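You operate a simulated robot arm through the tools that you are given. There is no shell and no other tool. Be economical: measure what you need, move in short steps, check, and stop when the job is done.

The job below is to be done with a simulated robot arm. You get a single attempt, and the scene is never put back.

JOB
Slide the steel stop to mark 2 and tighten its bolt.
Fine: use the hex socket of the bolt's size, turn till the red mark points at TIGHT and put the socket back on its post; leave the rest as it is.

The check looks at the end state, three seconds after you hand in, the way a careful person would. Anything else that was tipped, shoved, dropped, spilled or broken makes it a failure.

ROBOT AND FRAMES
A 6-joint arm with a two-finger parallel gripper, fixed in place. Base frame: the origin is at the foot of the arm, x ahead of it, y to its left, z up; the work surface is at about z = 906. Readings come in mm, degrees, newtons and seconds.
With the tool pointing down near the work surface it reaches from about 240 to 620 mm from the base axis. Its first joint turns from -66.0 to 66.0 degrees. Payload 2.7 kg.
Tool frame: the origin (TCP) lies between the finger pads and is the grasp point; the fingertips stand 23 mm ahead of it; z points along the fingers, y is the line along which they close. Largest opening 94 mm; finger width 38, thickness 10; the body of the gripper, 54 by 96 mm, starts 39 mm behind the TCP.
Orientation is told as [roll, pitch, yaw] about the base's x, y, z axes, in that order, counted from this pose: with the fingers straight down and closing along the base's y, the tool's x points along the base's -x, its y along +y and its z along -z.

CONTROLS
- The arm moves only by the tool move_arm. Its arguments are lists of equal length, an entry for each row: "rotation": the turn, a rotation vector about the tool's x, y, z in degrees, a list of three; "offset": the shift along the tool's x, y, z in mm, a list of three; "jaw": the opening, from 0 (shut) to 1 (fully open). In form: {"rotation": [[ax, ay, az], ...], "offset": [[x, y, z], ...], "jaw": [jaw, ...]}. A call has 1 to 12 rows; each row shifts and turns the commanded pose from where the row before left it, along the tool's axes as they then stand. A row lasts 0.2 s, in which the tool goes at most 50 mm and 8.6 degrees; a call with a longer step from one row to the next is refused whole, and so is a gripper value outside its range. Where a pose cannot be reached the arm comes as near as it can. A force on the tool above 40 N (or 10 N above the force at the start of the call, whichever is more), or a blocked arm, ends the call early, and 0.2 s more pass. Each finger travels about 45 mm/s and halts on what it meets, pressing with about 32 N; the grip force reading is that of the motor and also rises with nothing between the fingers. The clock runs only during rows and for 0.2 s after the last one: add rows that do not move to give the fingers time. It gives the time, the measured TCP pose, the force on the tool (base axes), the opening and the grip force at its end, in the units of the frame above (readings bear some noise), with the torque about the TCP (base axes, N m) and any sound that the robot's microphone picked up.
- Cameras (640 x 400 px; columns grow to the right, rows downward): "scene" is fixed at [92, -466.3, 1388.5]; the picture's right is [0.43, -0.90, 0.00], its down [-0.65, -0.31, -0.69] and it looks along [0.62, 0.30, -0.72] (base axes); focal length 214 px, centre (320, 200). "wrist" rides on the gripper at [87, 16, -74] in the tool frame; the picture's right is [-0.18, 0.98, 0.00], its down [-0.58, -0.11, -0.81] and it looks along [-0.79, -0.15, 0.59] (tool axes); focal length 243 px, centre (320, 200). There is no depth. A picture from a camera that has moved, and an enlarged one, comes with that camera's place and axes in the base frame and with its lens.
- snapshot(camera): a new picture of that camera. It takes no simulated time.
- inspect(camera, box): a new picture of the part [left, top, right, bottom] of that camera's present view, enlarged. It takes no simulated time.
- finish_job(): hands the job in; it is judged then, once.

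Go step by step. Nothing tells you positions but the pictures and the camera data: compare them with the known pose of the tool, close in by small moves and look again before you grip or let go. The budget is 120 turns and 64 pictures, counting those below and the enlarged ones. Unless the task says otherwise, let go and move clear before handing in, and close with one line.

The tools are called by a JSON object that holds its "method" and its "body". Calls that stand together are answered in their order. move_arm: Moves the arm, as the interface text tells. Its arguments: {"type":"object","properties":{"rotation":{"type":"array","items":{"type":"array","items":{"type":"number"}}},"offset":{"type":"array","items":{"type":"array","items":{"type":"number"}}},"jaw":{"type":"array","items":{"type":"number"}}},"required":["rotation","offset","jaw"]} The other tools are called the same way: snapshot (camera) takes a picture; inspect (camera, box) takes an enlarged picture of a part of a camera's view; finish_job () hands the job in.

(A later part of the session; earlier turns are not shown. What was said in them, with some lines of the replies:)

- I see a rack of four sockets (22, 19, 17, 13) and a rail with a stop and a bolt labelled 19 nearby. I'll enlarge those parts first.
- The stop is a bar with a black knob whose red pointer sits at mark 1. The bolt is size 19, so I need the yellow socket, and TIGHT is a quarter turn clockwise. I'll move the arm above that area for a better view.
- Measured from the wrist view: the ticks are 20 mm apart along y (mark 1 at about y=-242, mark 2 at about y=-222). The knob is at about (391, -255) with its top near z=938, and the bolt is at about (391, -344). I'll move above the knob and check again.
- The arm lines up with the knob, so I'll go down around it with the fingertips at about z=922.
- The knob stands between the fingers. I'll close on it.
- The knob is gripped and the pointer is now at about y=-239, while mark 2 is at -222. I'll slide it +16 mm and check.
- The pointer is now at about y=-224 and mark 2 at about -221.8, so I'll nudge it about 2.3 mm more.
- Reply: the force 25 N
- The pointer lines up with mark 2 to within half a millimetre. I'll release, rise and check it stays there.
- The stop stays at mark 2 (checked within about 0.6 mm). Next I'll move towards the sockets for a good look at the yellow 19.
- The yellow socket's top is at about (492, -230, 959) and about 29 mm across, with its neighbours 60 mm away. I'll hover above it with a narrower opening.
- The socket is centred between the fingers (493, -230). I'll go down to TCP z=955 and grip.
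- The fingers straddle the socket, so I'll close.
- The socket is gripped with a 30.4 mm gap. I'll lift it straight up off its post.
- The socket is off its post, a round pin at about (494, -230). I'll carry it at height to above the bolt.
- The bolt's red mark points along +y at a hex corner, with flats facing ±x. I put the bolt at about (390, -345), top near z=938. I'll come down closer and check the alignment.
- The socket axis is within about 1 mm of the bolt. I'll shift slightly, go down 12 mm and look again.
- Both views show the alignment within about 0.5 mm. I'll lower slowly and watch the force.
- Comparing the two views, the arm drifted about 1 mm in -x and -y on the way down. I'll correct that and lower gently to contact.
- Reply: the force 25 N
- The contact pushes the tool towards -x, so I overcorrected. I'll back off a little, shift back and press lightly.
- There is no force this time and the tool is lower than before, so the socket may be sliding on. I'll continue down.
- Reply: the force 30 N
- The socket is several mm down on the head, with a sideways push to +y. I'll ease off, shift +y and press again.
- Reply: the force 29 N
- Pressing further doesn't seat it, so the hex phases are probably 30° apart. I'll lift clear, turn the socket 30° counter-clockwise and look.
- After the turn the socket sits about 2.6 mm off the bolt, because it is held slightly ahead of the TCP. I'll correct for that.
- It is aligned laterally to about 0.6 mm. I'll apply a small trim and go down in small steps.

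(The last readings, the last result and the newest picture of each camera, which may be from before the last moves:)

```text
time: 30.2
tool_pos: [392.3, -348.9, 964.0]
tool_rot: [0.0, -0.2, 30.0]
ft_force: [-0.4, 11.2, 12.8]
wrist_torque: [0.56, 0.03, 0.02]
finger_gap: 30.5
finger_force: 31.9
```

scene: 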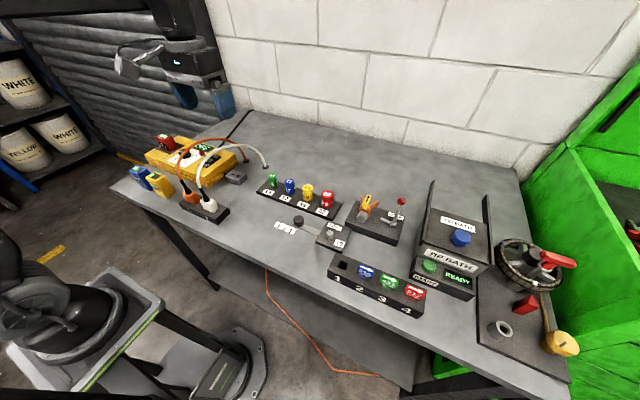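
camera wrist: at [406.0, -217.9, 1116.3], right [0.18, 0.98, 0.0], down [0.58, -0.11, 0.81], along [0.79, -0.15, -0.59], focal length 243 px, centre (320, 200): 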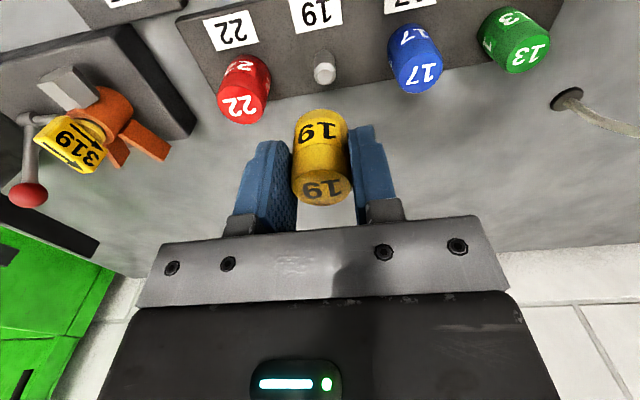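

There's a +y side force of 11 N, so I'll ease off slightly, shift +y by about 1 mm and try again.

{"method": "move_arm", "body": {"rotation": [[0, 0, 0], [0, 0, 0], [0, 0, 0], [0, 0, 0], [0, 0, 0]], "offset": [[0, 0, -2], [-0.5, 0.87, 0], [0, 0, 1], [0, 0, 1.5], [0, 0, 0]], "jaw": [0.2, 0.2, 0.2, 0.2, 0.2]}}

```text
time: 31.4
tool_pos: [393.3, -349.4, 962.3]
tool_rot: [0.0, 0.0, 30.0]
ft_force: [5.6, 0.5, -2.7]
wrist_torque: [-0.03, -0.2, -0.03]
finger_gap: 30.4
finger_force: 32.1
```

It has gone deeper (962.3) with almost no vertical force, so the hex is engaging. I'll trim +x and keep lowering.

{"method": "move_arm", "body": {"rotation": [[0, 0, 0], [0, 0, 0], [0, 0, 0], [0, 0, 0]], "offset": [[-0.5, -0.2, 1.5], [0, 0, 1.5], [0, 0, 1.5], [0, 0, 0]], "jaw": [0.2, 0.2, 0.2, 0.2]}}

```text
time: 32.4
tool_pos: [392.2, -348.6, 958.3]
tool_rot: [0.0, -0.1, 30.0]
ft_force: [-0.4, -0.6, -1.3]
wrist_torque: [-0.07, 0.04, -0.02]
finger_gap: 30.7
finger_force: 31.9
```

{"method": "move_arm", "body": {"rotation": [[0, 0, 0], [0, 0, 0], [0, 0, 0], [0, 0, 0]], "offset": [[0, 0, 1.5], [0, 0, 1.5], [0, 0, 1], [0, 0, 0]], "jaw": [0.2, 0.2, 0.2, 0.2]}}

{"method": "inspect", "body": {"camera": "wrist", "box": [250, 75, 390, 215]}}

```text
time: 33.4
tool_pos: [393.4, -349.1, 955.3]
tool_rot: [0.0, -0.1, 30.0]
ft_force: [-0.8, -0.6, -0.3]
wrist_torque: [-0.06, 0.06, -0.01]
finger_gap: 30.5
finger_force: 31.8
```

```text
2.86 times, centred on (320, 145) of wrist
camera zoom: at [309.8, -378.4, 1029.0], right [-0.33, 0.94, 0.0], down [0.56, 0.2, 0.81], along [0.76, 0.27, -0.59], focal length 693 px, centre (320, 357)
```

zoom: 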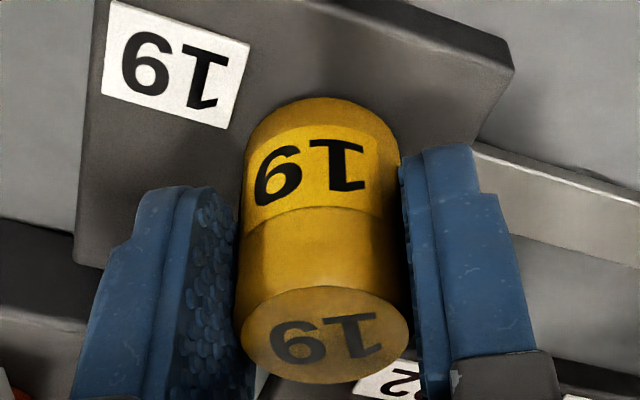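

The socket is fully seated over the head. I'll begin turning clockwise about the socket axis and watch the forces.

{"method": "move_arm", "body": {"rotation": [[0, 0, 6], [0, 0, 6], [0, 0, 6], [0, 0, 0]], "offset": [[0, 0.15, 0], [0, 0.15, 0], [0, 0.15, 0], [0, 0, 0]], "jaw": [0.18, 0.18, 0.18, 0.18]}}

{"method": "inspect", "body": {"camera": "wrist", "box": [250, 75, 390, 215]}}

```text
time: 34.4
tool_pos: [392.0, -348.1, 954.7]
tool_rot: [0.1, -0.1, 11.9]
ft_force: [1.4, 0.2, 0.4]
wrist_torque: [0.03, -0.07, 0.0]
finger_gap: 30.7
finger_force: 31.6
```

```text
2.86 times, centred on (320, 145) of wrist
camera zoom: at [304.4, -350.5, 1029.0], right [-0.02, 1.0, 0.0], down [0.59, 0.01, 0.81], along [0.81, 0.02, -0.59], focal length 693 px, centre (320, 357)
```

zoom: 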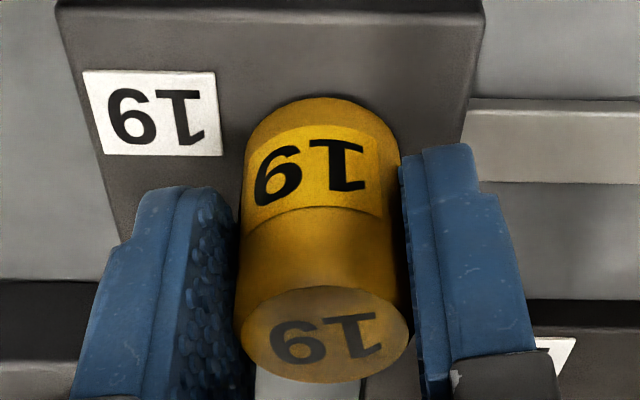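

There's no slip and the forces are low. I'll continue to a total of 84° and then check.

{"method": "move_arm", "body": {"rotation": [[0, 0, 7], [0, 0, 7], [0, 0, 7], [0, 0, 7], [0, 0, 7], [0, 0, 0]], "offset": [[0, 0.18, 0], [0, 0.18, 0], [0, 0.18, 0], [0, 0.18, 0], [0, 0.18, 0], [0, 0, 0]], "jaw": [0.18, 0.18, 0.18, 0.18, 0.18, 0.18]}}

{"method": "move_arm", "body": {"rotation": [[0, 0, 7], [0, 0, 7], [0, 0, 7], [0, 0, 7], [0, 0, 3], [0, 0, 0]], "offset": [[0, 0.18, 0], [0, 0.18, 0], [0, 0.18, 0], [0, 0.18, 0], [0, 0.08, 0], [0, 0, 0]], "jaw": [0.18, 0.18, 0.18, 0.18, 0.18, 0.18]}}

{"method": "inspect", "body": {"camera": "wrist", "box": [250, 75, 390, 215]}}

```text
time: 35.8
tool_pos: [392.7, -347.6, 952.6]
tool_rot: [0.0, -0.2, -23.1]
ft_force: [5.8, 8.1, 0.3]
wrist_torque: [0.2, -0.24, 0.07]
finger_gap: 30.6
finger_force: 32.5
```

```text
time: 37.2
tool_pos: [394.2, -347.2, 952.7]
tool_rot: [0.0, 0.2, -54.1]
ft_force: [1.4, 18.3, 7.3]
wrist_torque: [0.43, -0.12, 0.03]
finger_gap: 30.8
finger_force: 32.4
```

```text
2.86 times, centred on (320, 145) of wrist
camera zoom: at [355.5, -266.9, 1028.6], right [0.9, 0.43, 0.0], down [0.25, -0.54, 0.81], along [0.34, -0.73, -0.59], focal length 693 px, centre (320, 357)
```

zoom: 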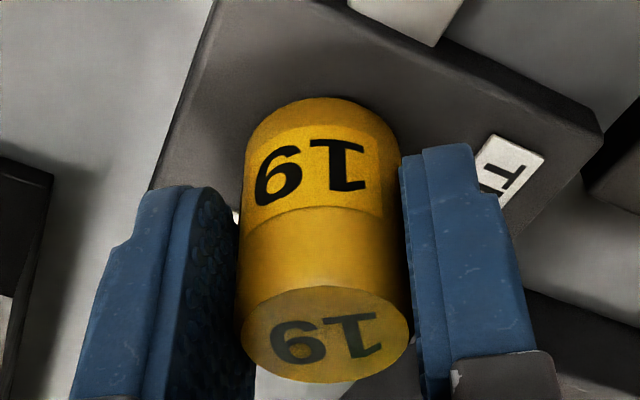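

There's an 18 N side load, so I'll relieve it by shifting +y and finish the last degrees.

{"method": "move_arm", "body": {"rotation": [[0, 0, 0], [0, 0, 4], [0, 0, 3], [0, 0, 0]], "offset": [[1.0, 0.8, 0], [0, 0.1, 0], [0, 0.1, 0], [0, 0, 0]], "jaw": [0.18, 0.18, 0.18, 0.18]}}

```text
time: 38.2
tool_pos: [392.0, -345.7, 953.9]
tool_rot: [0.1, -0.2, -61.1]
ft_force: [5.4, 3.2, 5.9]
wrist_torque: [0.0, -0.22, 0.08]
finger_gap: 30.7
finger_force: 32.5
```

The turn totals about 91°. I'll lift the socket off and look at the red mark.

{"method": "move_arm", "body": {"rotation": [[0, 0, 0], [0, 0, 0], [0, 0, 0], [0, 0, 0], [0, 0, 0], [0, 0, 0], [0, 0, 0]], "offset": [[-0.3, 0.2, -3], [0, 0, -5], [0, 0, -8], [0, 0, -12], [0, 0, -16], [0, 0, -20], [0, 0, 0]], "jaw": [0.18, 0.18, 0.18, 0.18, 0.18, 0.18, 0.18]}}

{"method": "inspect", "body": {"camera": "wrist", "box": [220, 0, 420, 180]}}

{"method": "inspect", "body": {"camera": "scene", "box": [309, 215, 357, 245]}}

```text
time: 39.8
tool_pos: [393.3, -346.2, 1016.6]
tool_rot: [0.0, 0.0, -61.0]
ft_force: [-0.8, -0.3, -0.6]
wrist_torque: [0.01, 0.04, 0.02]
finger_gap: 30.7
finger_force: 32.0
```

```text
2.22 times, centred on (320, 90) of wrist
camera zoom: at [366.0, -262.0, 1092.3], right [0.95, 0.32, 0.0], down [0.19, -0.56, 0.81], along [0.25, -0.76, -0.59], focal length 539 px, centre (320, 444)
```

zoom: 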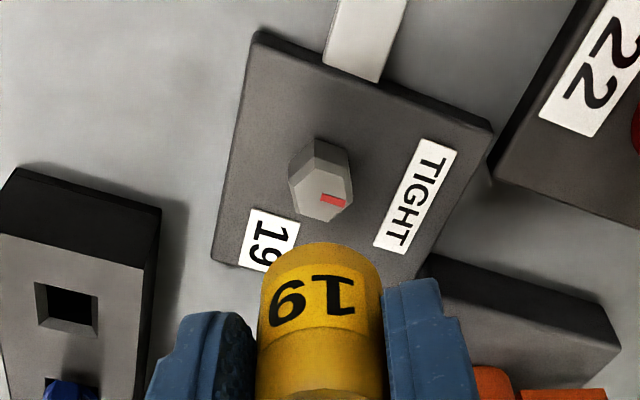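

```text
13.33 times, centred on (333, 230) of scene
camera zoom: at [92.0, -466.3, 1388.5], right [0.43, -0.9, 0.0], down [-0.65, -0.31, -0.69], along [0.62, 0.3, -0.72], focal length 2860 px, centre (147, -200)
```

zoom: 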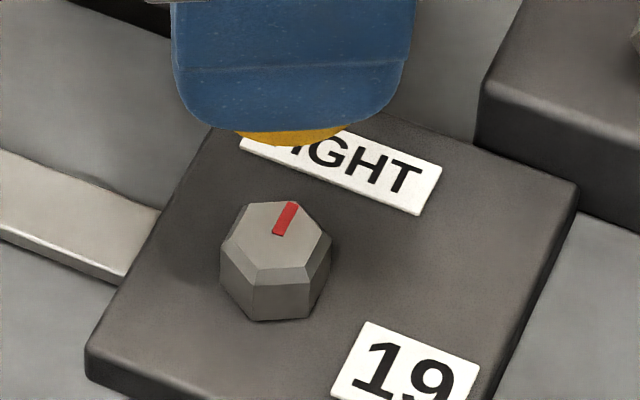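

The mark is about 6° short of TIGHT because of play in the hex. I'll reseat the socket in the same orientation and turn it a little further.

{"method": "move_arm", "body": {"rotation": [[0, 0, 0], [0, 0, 0], [0, 0, 0], [0, 0, 0], [0, 0, 0]], "offset": [[0, 0, 15], [0, 0, 15], [0, 0, 10], [0, 0, 3], [0, 0, 0]], "jaw": [0.18, 0.18, 0.18, 0.18, 0.18]}}

{"method": "inspect", "body": {"camera": "wrist", "box": [250, 75, 390, 215]}}

{"method": "inspect", "body": {"camera": "scene", "box": [309, 215, 357, 245]}}

```text
time: 41.0
tool_pos: [395.4, -346.2, 974.7]
tool_rot: [0.1, 0.0, -61.0]
ft_force: [-0.9, -0.1, -0.3]
wrist_torque: [0.02, 0.0, -0.03]
finger_gap: 30.7
finger_force: 32.1
```

```text
2.86 times, centred on (320, 145) of wrist
camera zoom: at [367.7, -263.2, 1048.8], right [0.95, 0.32, 0.0], down [0.19, -0.56, 0.81], along [0.25, -0.76, -0.59], focal length 693 px, centre (320, 357)
```

zoom: 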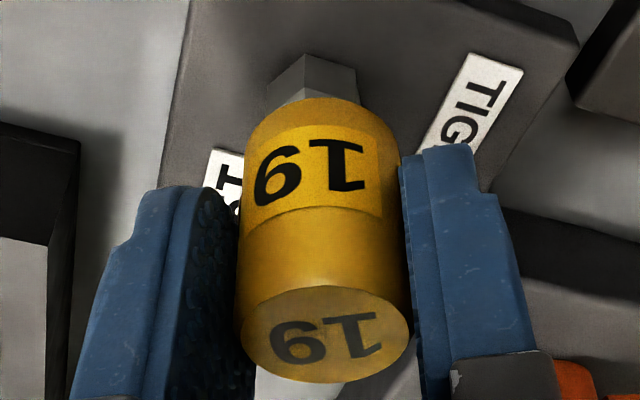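

```text
13.33 times, centred on (333, 230) of scene
camera zoom: at [92.1, -466.3, 1388.5], right [0.43, -0.9, 0.0], down [-0.65, -0.31, -0.69], along [0.62, 0.3, -0.72], focal length 2860 px, centre (147, -200)
```

zoom: 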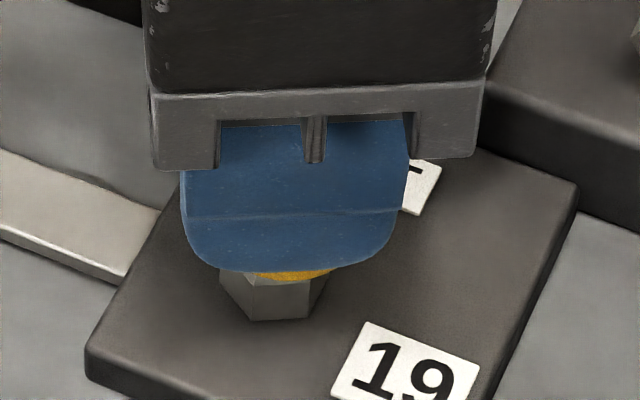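

{"method": "move_arm", "body": {"rotation": [[0, 0, 0], [0, 0, 0], [0, 0, 0], [0, 0, 0], [0, 0, 0], [0, 0, 0]], "offset": [[0, -1.8, 0], [0, 0, 0], [0, 0, 3], [0, 0, 2.5], [0, 0, 2], [0, 0, 0]], "jaw": [0.18, 0.18, 0.18, 0.18, 0.18, 0.18]}}

```text
time: 42.4
tool_pos: [393.1, -347.7, 966.9]
tool_rot: [0.2, 0.0, -61.1]
ft_force: [0.1, -0.1, -1.9]
wrist_torque: [-0.02, 0.02, 0.0]
finger_gap: 30.5
finger_force: 32.1
```

{"method": "move_arm", "body": {"rotation": [[0, 0, 0], [0, 0, 0], [0, 0, 0], [0, 0, 0]], "offset": [[0, 0, 1.5], [0, 0, 1.5], [0, 0, 1.5], [0, 0, 0]], "jaw": [0.18, 0.18, 0.18, 0.18]}}

```text
time: 43.4
tool_pos: [392.1, -345.3, 962.0]
tool_rot: [0.2, 0.0, -61.0]
ft_force: [14.8, 3.4, -1.0]
wrist_torque: [0.09, -0.56, 0.14]
finger_gap: 30.9
finger_force: 31.5
```

The socket has engaged, with a +x side load. I'll trim +x and seat it fully.

{"method": "move_arm", "body": {"rotation": [[0, 0, 0], [0, 0, 0], [0, 0, 0], [0, 0, 0], [0, 0, 0]], "offset": [[-0.3, 1.2, 0], [0, 0, 2], [0, 0, 2], [0, 0, 2], [0, 0, 0]], "jaw": [0.18, 0.18, 0.18, 0.18, 0.18]}}

```text
time: 44.6
tool_pos: [394.3, -347.0, 955.4]
tool_rot: [-0.1, 0.0, -61.0]
ft_force: [7.6, 1.4, 2.8]
wrist_torque: [0.05, -0.33, 0.06]
finger_gap: 30.8
finger_force: 32.2
```

It's seated. Now another 6.5° clockwise.

{"method": "move_arm", "body": {"rotation": [[0, 0, 0], [0, 0, 3.5], [0, 0, 3], [0, 0, 0]], "offset": [[-0.2, 0.5, 0], [0, 0.1, 0], [0, 0.1, 0], [0, 0, 0]], "jaw": [0.18, 0.18, 0.18, 0.18]}}

{"method": "move_arm", "body": {"rotation": [[0, 0, 0], [0, 0, 0], [0, 0, 0], [0, 0, 0], [0, 0, 0], [0, 0, 0], [0, 0, 0]], "offset": [[0, 0, -3], [0, 0, -5], [0, 0, -8], [0, 0, -12], [0, 0, -18], [0, 0, -20], [0, 0, 0]], "jaw": [0.18, 0.18, 0.18, 0.18, 0.18, 0.18, 0.18]}}

{"method": "inspect", "body": {"camera": "wrist", "box": [270, 40, 370, 130]}}

{"method": "inspect", "body": {"camera": "scene", "box": [309, 215, 357, 245]}}

```text
time: 45.6
tool_pos: [394.9, -345.0, 956.2]
tool_rot: [0.0, 0.0, -67.6]
ft_force: [-0.2, 0.3, -0.7]
wrist_torque: [-0.18, -0.09, 0.33]
finger_gap: 30.6
finger_force: 32.2
```

```text
time: 47.2
tool_pos: [392.9, -344.7, 1023.5]
tool_rot: [0.1, 0.1, -67.4]
ft_force: [1.1, -0.2, -1.2]
wrist_torque: [-0.01, 0.0, 0.01]
finger_gap: 30.5
finger_force: 32.3
```

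```text
4.44 times, centred on (320, 85) of wrist
camera zoom: at [374.8, -259.8, 1098.0], right [0.98, 0.21, 0.0], down [0.12, -0.58, 0.81], along [0.17, -0.79, -0.59], focal length 1078 px, centre (320, 711)
```

zoom: 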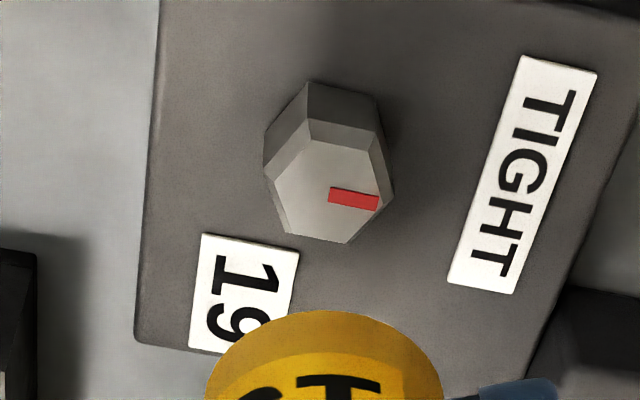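

```text
13.33 times, centred on (333, 230) of scene
camera zoom: at [92.0, -466.3, 1388.5], right [0.43, -0.9, 0.0], down [-0.65, -0.31, -0.69], along [0.62, 0.3, -0.72], focal length 2860 px, centre (147, -200)
```

zoom: 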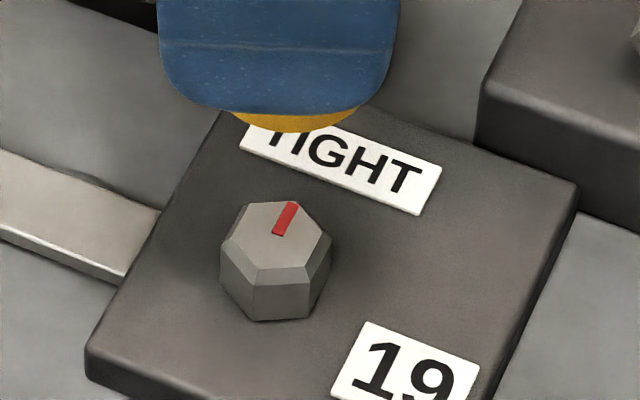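

The mark changed only slightly, and the torque reading (0.33 N m) suggests real resistance. I'll zoom in for an accurate angle.

{"method": "inspect", "body": {"camera": "scene", "box": [322, 222, 346, 237]}}

```text
16.00 times, centred on (334, 230) of scene
camera zoom: at [92.0, -466.3, 1388.5], right [0.43, -0.9, 0.0], down [-0.65, -0.31, -0.69], along [0.62, 0.3, -0.72], focal length 3432 px, centre (96, -272)
```

zoom: 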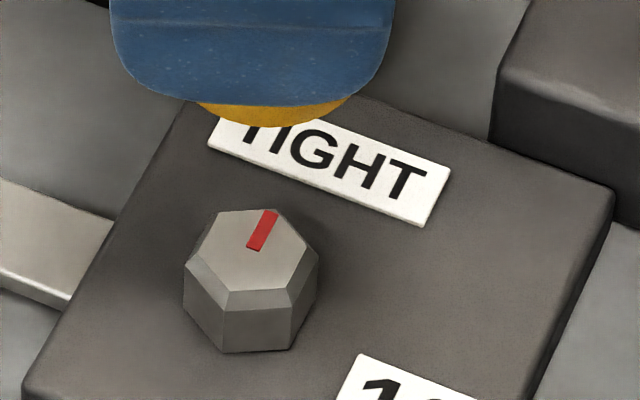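

The mark now points at TIGHT within about 2–3°. I'll turn the tool back to yaw 0 in the air and carry the socket towards its post.

{"method": "move_arm", "body": {"rotation": [[0, 0, 0], [0, 0, -8.43], [0, 0, -8.43], [0, 0, -8.43], [0, 0, -8.43], [0, 0, -8.43], [0, 0, -8.43], [0, 0, -8.43], [0, 0, -8.43], [0, 0, 0]], "offset": [[0, 0, -20], [0, 0, 0], [0, 0, 0], [0, 0, 0], [0, 0, 0], [0, 0, 0], [0, 0, 0], [0, 0, 0], [0, 0, 0], [0, 0, 0]], "jaw": [0.18, 0.18, 0.18, 0.18, 0.18, 0.18, 0.18, 0.18, 0.18, 0.18]}}

{"method": "move_arm", "body": {"rotation": [[0, 0, 0], [0, 0, 0], [0, 0, 0], [0, 0, 0], [0, 0, 0]], "offset": [[-25, 28, 0], [-25, 28, 0], [-25, 28, 0], [-23, 28, 0], [0, 0, 0]], "jaw": [0.18, 0.18, 0.18, 0.18, 0.18]}}

{"method": "inspect", "body": {"camera": "wrist", "box": [240, 40, 400, 220]}}

```text
time: 49.4
tool_pos: [392.3, -346.2, 1042.5]
tool_rot: [0.1, 0.1, 0.0]
ft_force: [0.5, -0.5, -1.3]
wrist_torque: [-0.02, -0.01, -0.01]
finger_gap: 30.5
finger_force: 32.1
```

```text
time: 50.6
tool_pos: [492.2, -235.0, 1044.2]
tool_rot: [-0.1, 0.0, -0.1]
ft_force: [0.2, 0.9, 0.7]
wrist_torque: [-0.01, 0.03, -0.03]
finger_gap: 30.6
finger_force: 31.7
```

```text
2.22 times, centred on (320, 130) of wrist
camera zoom: at [405.3, -219.2, 1119.2], right [0.19, 0.98, 0.0], down [0.58, -0.11, 0.81], along [0.79, -0.15, -0.59], focal length 539 px, centre (320, 356)
```

zoom: 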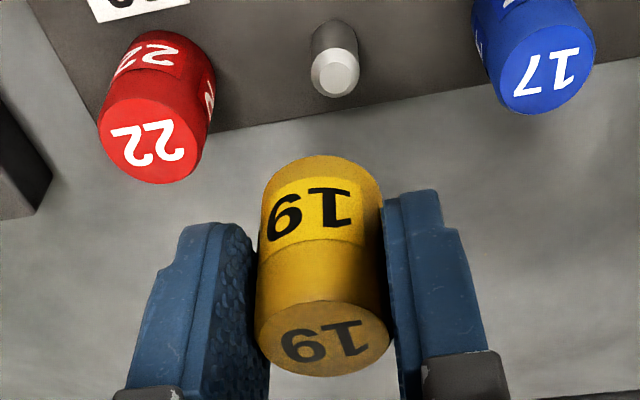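

The post is about 4.5 mm in +y from the socket axis. I'll shift and come down to just above it.

{"method": "move_arm", "body": {"rotation": [[0, 0, 0], [0, 0, 0], [0, 0, 0], [0, 0, 0], [0, 0, 0]], "offset": [[0, 2.2, 15], [0, 2.2, 15], [0, 0, 13], [0, 0, 9], [0, 0, 0]], "jaw": [0.18, 0.18, 0.18, 0.18, 0.18]}}

{"method": "inspect", "body": {"camera": "wrist", "box": [250, 85, 390, 225]}}

{"method": "inspect", "body": {"camera": "scene", "box": [289, 167, 329, 192]}}

```text
time: 51.8
tool_pos: [491.5, -230.4, 990.8]
tool_rot: [0.1, 0.1, -0.1]
ft_force: [-0.2, 0.2, -0.5]
wrist_torque: [0.01, -0.01, 0.03]
finger_gap: 30.5
finger_force: 31.9
```

```text
2.86 times, centred on (320, 155) of wrist
camera zoom: at [405.6, -214.7, 1065.6], right [0.19, 0.98, 0.0], down [0.58, -0.11, 0.81], along [0.79, -0.15, -0.59], focal length 693 px, centre (320, 329)
```

zoom: 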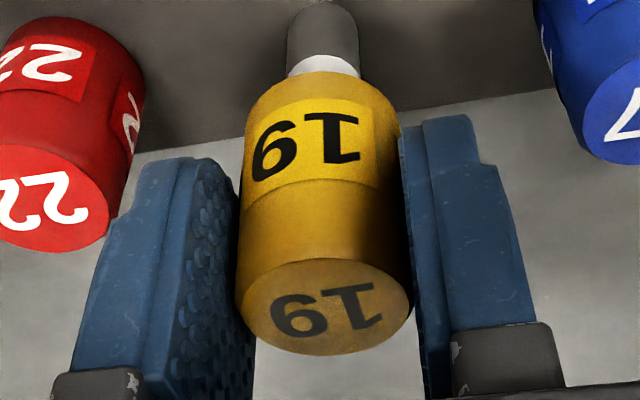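

```text
16.00 times, centred on (309, 180) of scene
camera zoom: at [92.1, -466.3, 1388.5], right [0.43, -0.9, 0.0], down [-0.65, -0.31, -0.69], along [0.62, 0.3, -0.72], focal length 3432 px, centre (496, 528)
```

zoom: 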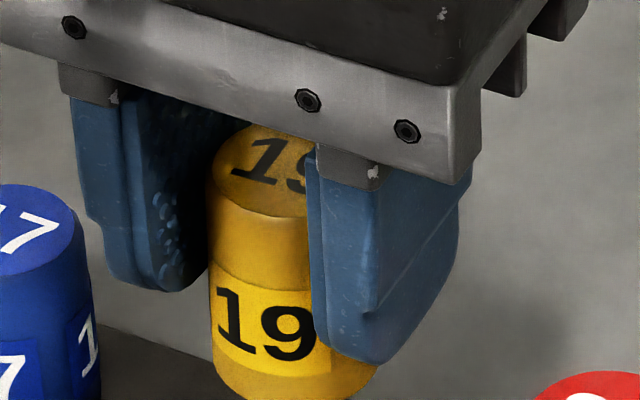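

It's aligned with the post. I'll lower gently, watching the force.

{"method": "move_arm", "body": {"rotation": [[0, 0, 0], [0, 0, 0], [0, 0, 0], [0, 0, 0], [0, 0, 0], [0, 0, 0]], "offset": [[0, 0.2, 4], [0, 0, 3], [0, 0, 3], [0, 0, 2], [0, 0, 2], [0, 0, 0]], "jaw": [0.18, 0.18, 0.18, 0.18, 0.18, 0.18]}}

```text
time: 53.2
tool_pos: [491.4, -231.1, 977.2]
tool_rot: [-0.1, 0.1, -0.1]
ft_force: [0.1, -0.5, -0.9]
wrist_torque: [0.01, 0.03, 0.01]
finger_gap: 30.3
finger_force: 32.5
```

{"method": "move_arm", "body": {"rotation": [[0, 0, 0], [0, 0, 0], [0, 0, 0], [0, 0, 0], [0, 0, 0]], "offset": [[0, 0, 2], [0, 0, 2], [0, 0, 2], [0, 0, 2], [0, 0, 0]], "jaw": [0.18, 0.18, 0.18, 0.18, 0.18]}}

```text
time: 54.4
tool_pos: [491.7, -230.4, 968.9]
tool_rot: [-0.1, -0.1, -0.1]
ft_force: [1.7, 0.0, -0.3]
wrist_torque: [-0.03, 0.01, -0.02]
finger_gap: 30.3
finger_force: 32.3
```

{"method": "move_arm", "body": {"rotation": [[0, 0, 0], [0, 0, 0], [0, 0, 0], [0, 0, 0], [0, 0, 0], [0, 0, 0]], "offset": [[0, 0, 2.5], [0, 0, 2.5], [0, 0, 2.5], [0, 0, 2], [0, 0, 2], [0, 0, 0]], "jaw": [0.18, 0.18, 0.18, 0.18, 0.18, 0.18]}}

{"method": "inspect", "body": {"camera": "scene", "box": [281, 165, 345, 205]}}

```text
time: 55.8
tool_pos: [491.0, -228.8, 956.0]
tool_rot: [0.0, 0.0, -0.1]
ft_force: [-0.8, -2.0, -0.9]
wrist_torque: [-0.12, 0.01, -0.01]
finger_gap: 30.6
finger_force: 32.3
```

```text
10.00 times, centred on (313, 185) of scene
camera zoom: at [92.0, -466.4, 1388.5], right [0.43, -0.9, 0.0], down [-0.65, -0.31, -0.69], along [0.62, 0.3, -0.72], focal length 2145 px, centre (390, 350)
```

zoom: 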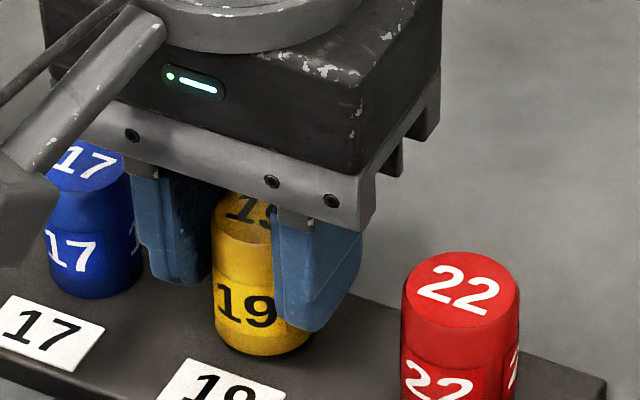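

The socket is on its post, though the force doesn't yet show it seated. I'll lower a bit more until contact and then release.

{"method": "move_arm", "body": {"rotation": [[0, 0, 0], [0, 0, 0], [0, 0, 0], [0, 0, 0], [0, 0, 0]], "offset": [[0, -0.2, 1], [0, 0, 1], [0, 0, 1], [0, 0, 0], [0, 0, 0]], "jaw": [0.18, 0.18, 0.18, 0.18, 0.18]}}

```text
time: 57.0
tool_pos: [492.7, -230.9, 953.3]
tool_rot: [-0.1, 0.1, -0.1]
ft_force: [-0.5, -0.5, -0.7]
wrist_torque: [-0.02, 0.01, 0.0]
finger_gap: 30.7
finger_force: 32.1
```

{"method": "move_arm", "body": {"rotation": [[0, 0, 0], [0, 0, 0], [0, 0, 0], [0, 0, 0]], "offset": [[0, 0, 1], [0, 0, 1], [0, 0, 0], [0, 0, 0]], "jaw": [0.18, 0.18, 0.18, 0.18]}}

```text
time: 58.0
tool_pos: [493.1, -231.0, 953.7]
tool_rot: [0.0, -0.1, -0.1]
ft_force: [-2.8, -0.4, 11.3]
wrist_torque: [0.02, -0.15, 0.0]
finger_gap: 30.5
finger_force: 31.6
```

The vertical force is now 11 N, so the socket rests on the rack. I'll open a little to clear the neighbours and rise.

{"method": "move_arm", "body": {"rotation": [[0, 0, 0], [0, 0, 0], [0, 0, 0], [0, 0, 0]], "offset": [[0, 0, 0], [0, 0, 0], [0, 0, 0], [0, 0, 0]], "jaw": [0.36, 0.52, 0.52, 0.52]}}

{"method": "move_arm", "body": {"rotation": [[0, 0, 0], [0, 0, 0], [0, 0, 0], [0, 0, 0], [0, 0, 0], [0, 0, 0], [0, 0, 0]], "offset": [[0, 0, -5], [0, 0, -15], [0, 0, -25], [0, 0, -30], [10, -10, -30], [40, 0, -20], [0, 0, 0]], "jaw": [0.52, 0.52, 0.52, 0.52, 0.52, 0.52, 0.52]}}

{"method": "snapshot", "body": {"camera": "wrist"}}

{"method": "inspect", "body": {"camera": "scene", "box": [250, 165, 410, 265]}}

```text
time: 59.0
tool_pos: [493.2, -230.9, 952.3]
tool_rot: [0.1, 0.1, -0.1]
ft_force: [-0.6, -0.2, 0.5]
wrist_torque: [0.03, 0.02, 0.05]
finger_gap: 48.8
finger_force: 0.0
```

```text
time: 60.6
tool_pos: [438.2, -240.6, 1077.6]
tool_rot: [0.0, -0.1, -0.2]
ft_force: [0.3, -0.4, -0.7]
wrist_torque: [-0.01, 0.01, 0.0]
finger_gap: 48.8
finger_force: 0.0
```

```text
8 pictures are left
camera wrist: at [351.8, -224.1, 1152.3], right [0.19, 0.98, 0.0], down [0.58, -0.11, 0.81], along [0.79, -0.15, -0.59], focal length 243 px, centre (320, 200)
```

wrist: 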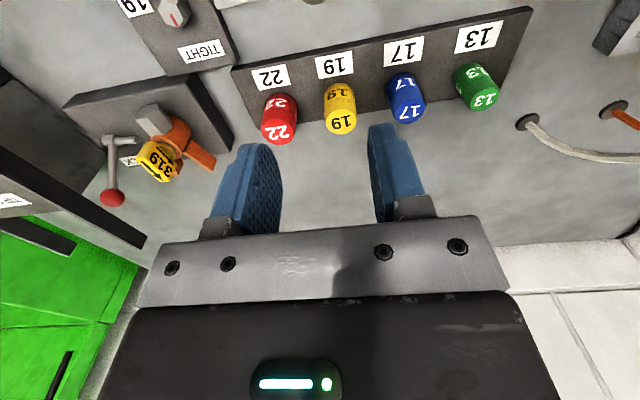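

```text
4.00 times, centred on (330, 215) of scene
camera zoom: at [92.0, -466.3, 1388.5], right [0.43, -0.9, 0.0], down [-0.65, -0.31, -0.69], along [0.62, 0.3, -0.72], focal length 858 px, centre (280, 140)
```

zoom: 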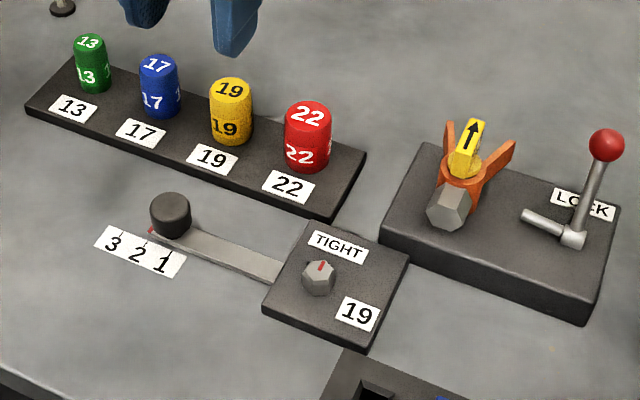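

The socket is back on its post. I'll move back over the stop for a last check of the pointer and the red mark.

{"method": "move_arm", "body": {"rotation": [[0, 0, 0], [0, 0, 0], [0, 0, 0], [0, 0, 0]], "offset": [[30, -18, -10], [30, -18, -10], [20, -14, -5], [0, 0, 0]], "jaw": [0.52, 0.52, 0.52, 0.52]}}

{"method": "inspect", "body": {"camera": "wrist", "box": [240, 10, 400, 110]}}

```text
time: 61.6
tool_pos: [360.7, -289.8, 1102.6]
tool_rot: [0.0, 0.1, -0.1]
ft_force: [0.3, -0.4, 0.3]
wrist_torque: [0.01, -0.02, -0.03]
finger_gap: 48.8
finger_force: 0.1
```

```text
4.00 times, centred on (320, 60) of wrist
camera zoom: at [274.4, -272.9, 1177.1], right [0.19, 0.98, 0.0], down [0.58, -0.11, 0.81], along [0.79, -0.15, -0.59], focal length 970 px, centre (320, 760)
```

zoom: 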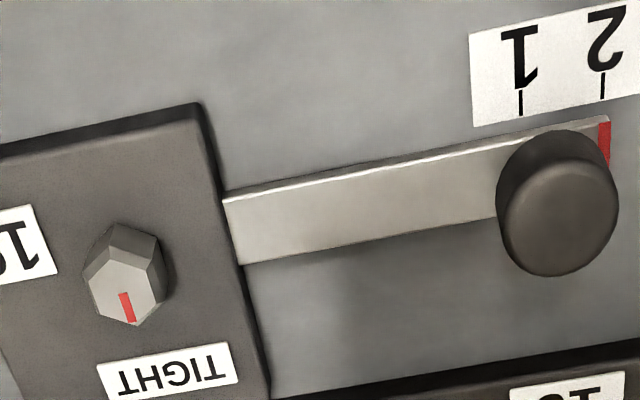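

The pointer is on mark 2, the red mark points at TIGHT, the socket is back on its post and the arm is clear, so I'm handing in.

{"method": "finish_job", "body": {}}

```text
The job is handed in.
```

The steel stop is at mark 2 (within about 0.5 mm), its bolt is turned until the red mark points at TIGHT (within a few degrees), and the 19 socket is back on its post; I saw nothing else disturbed.
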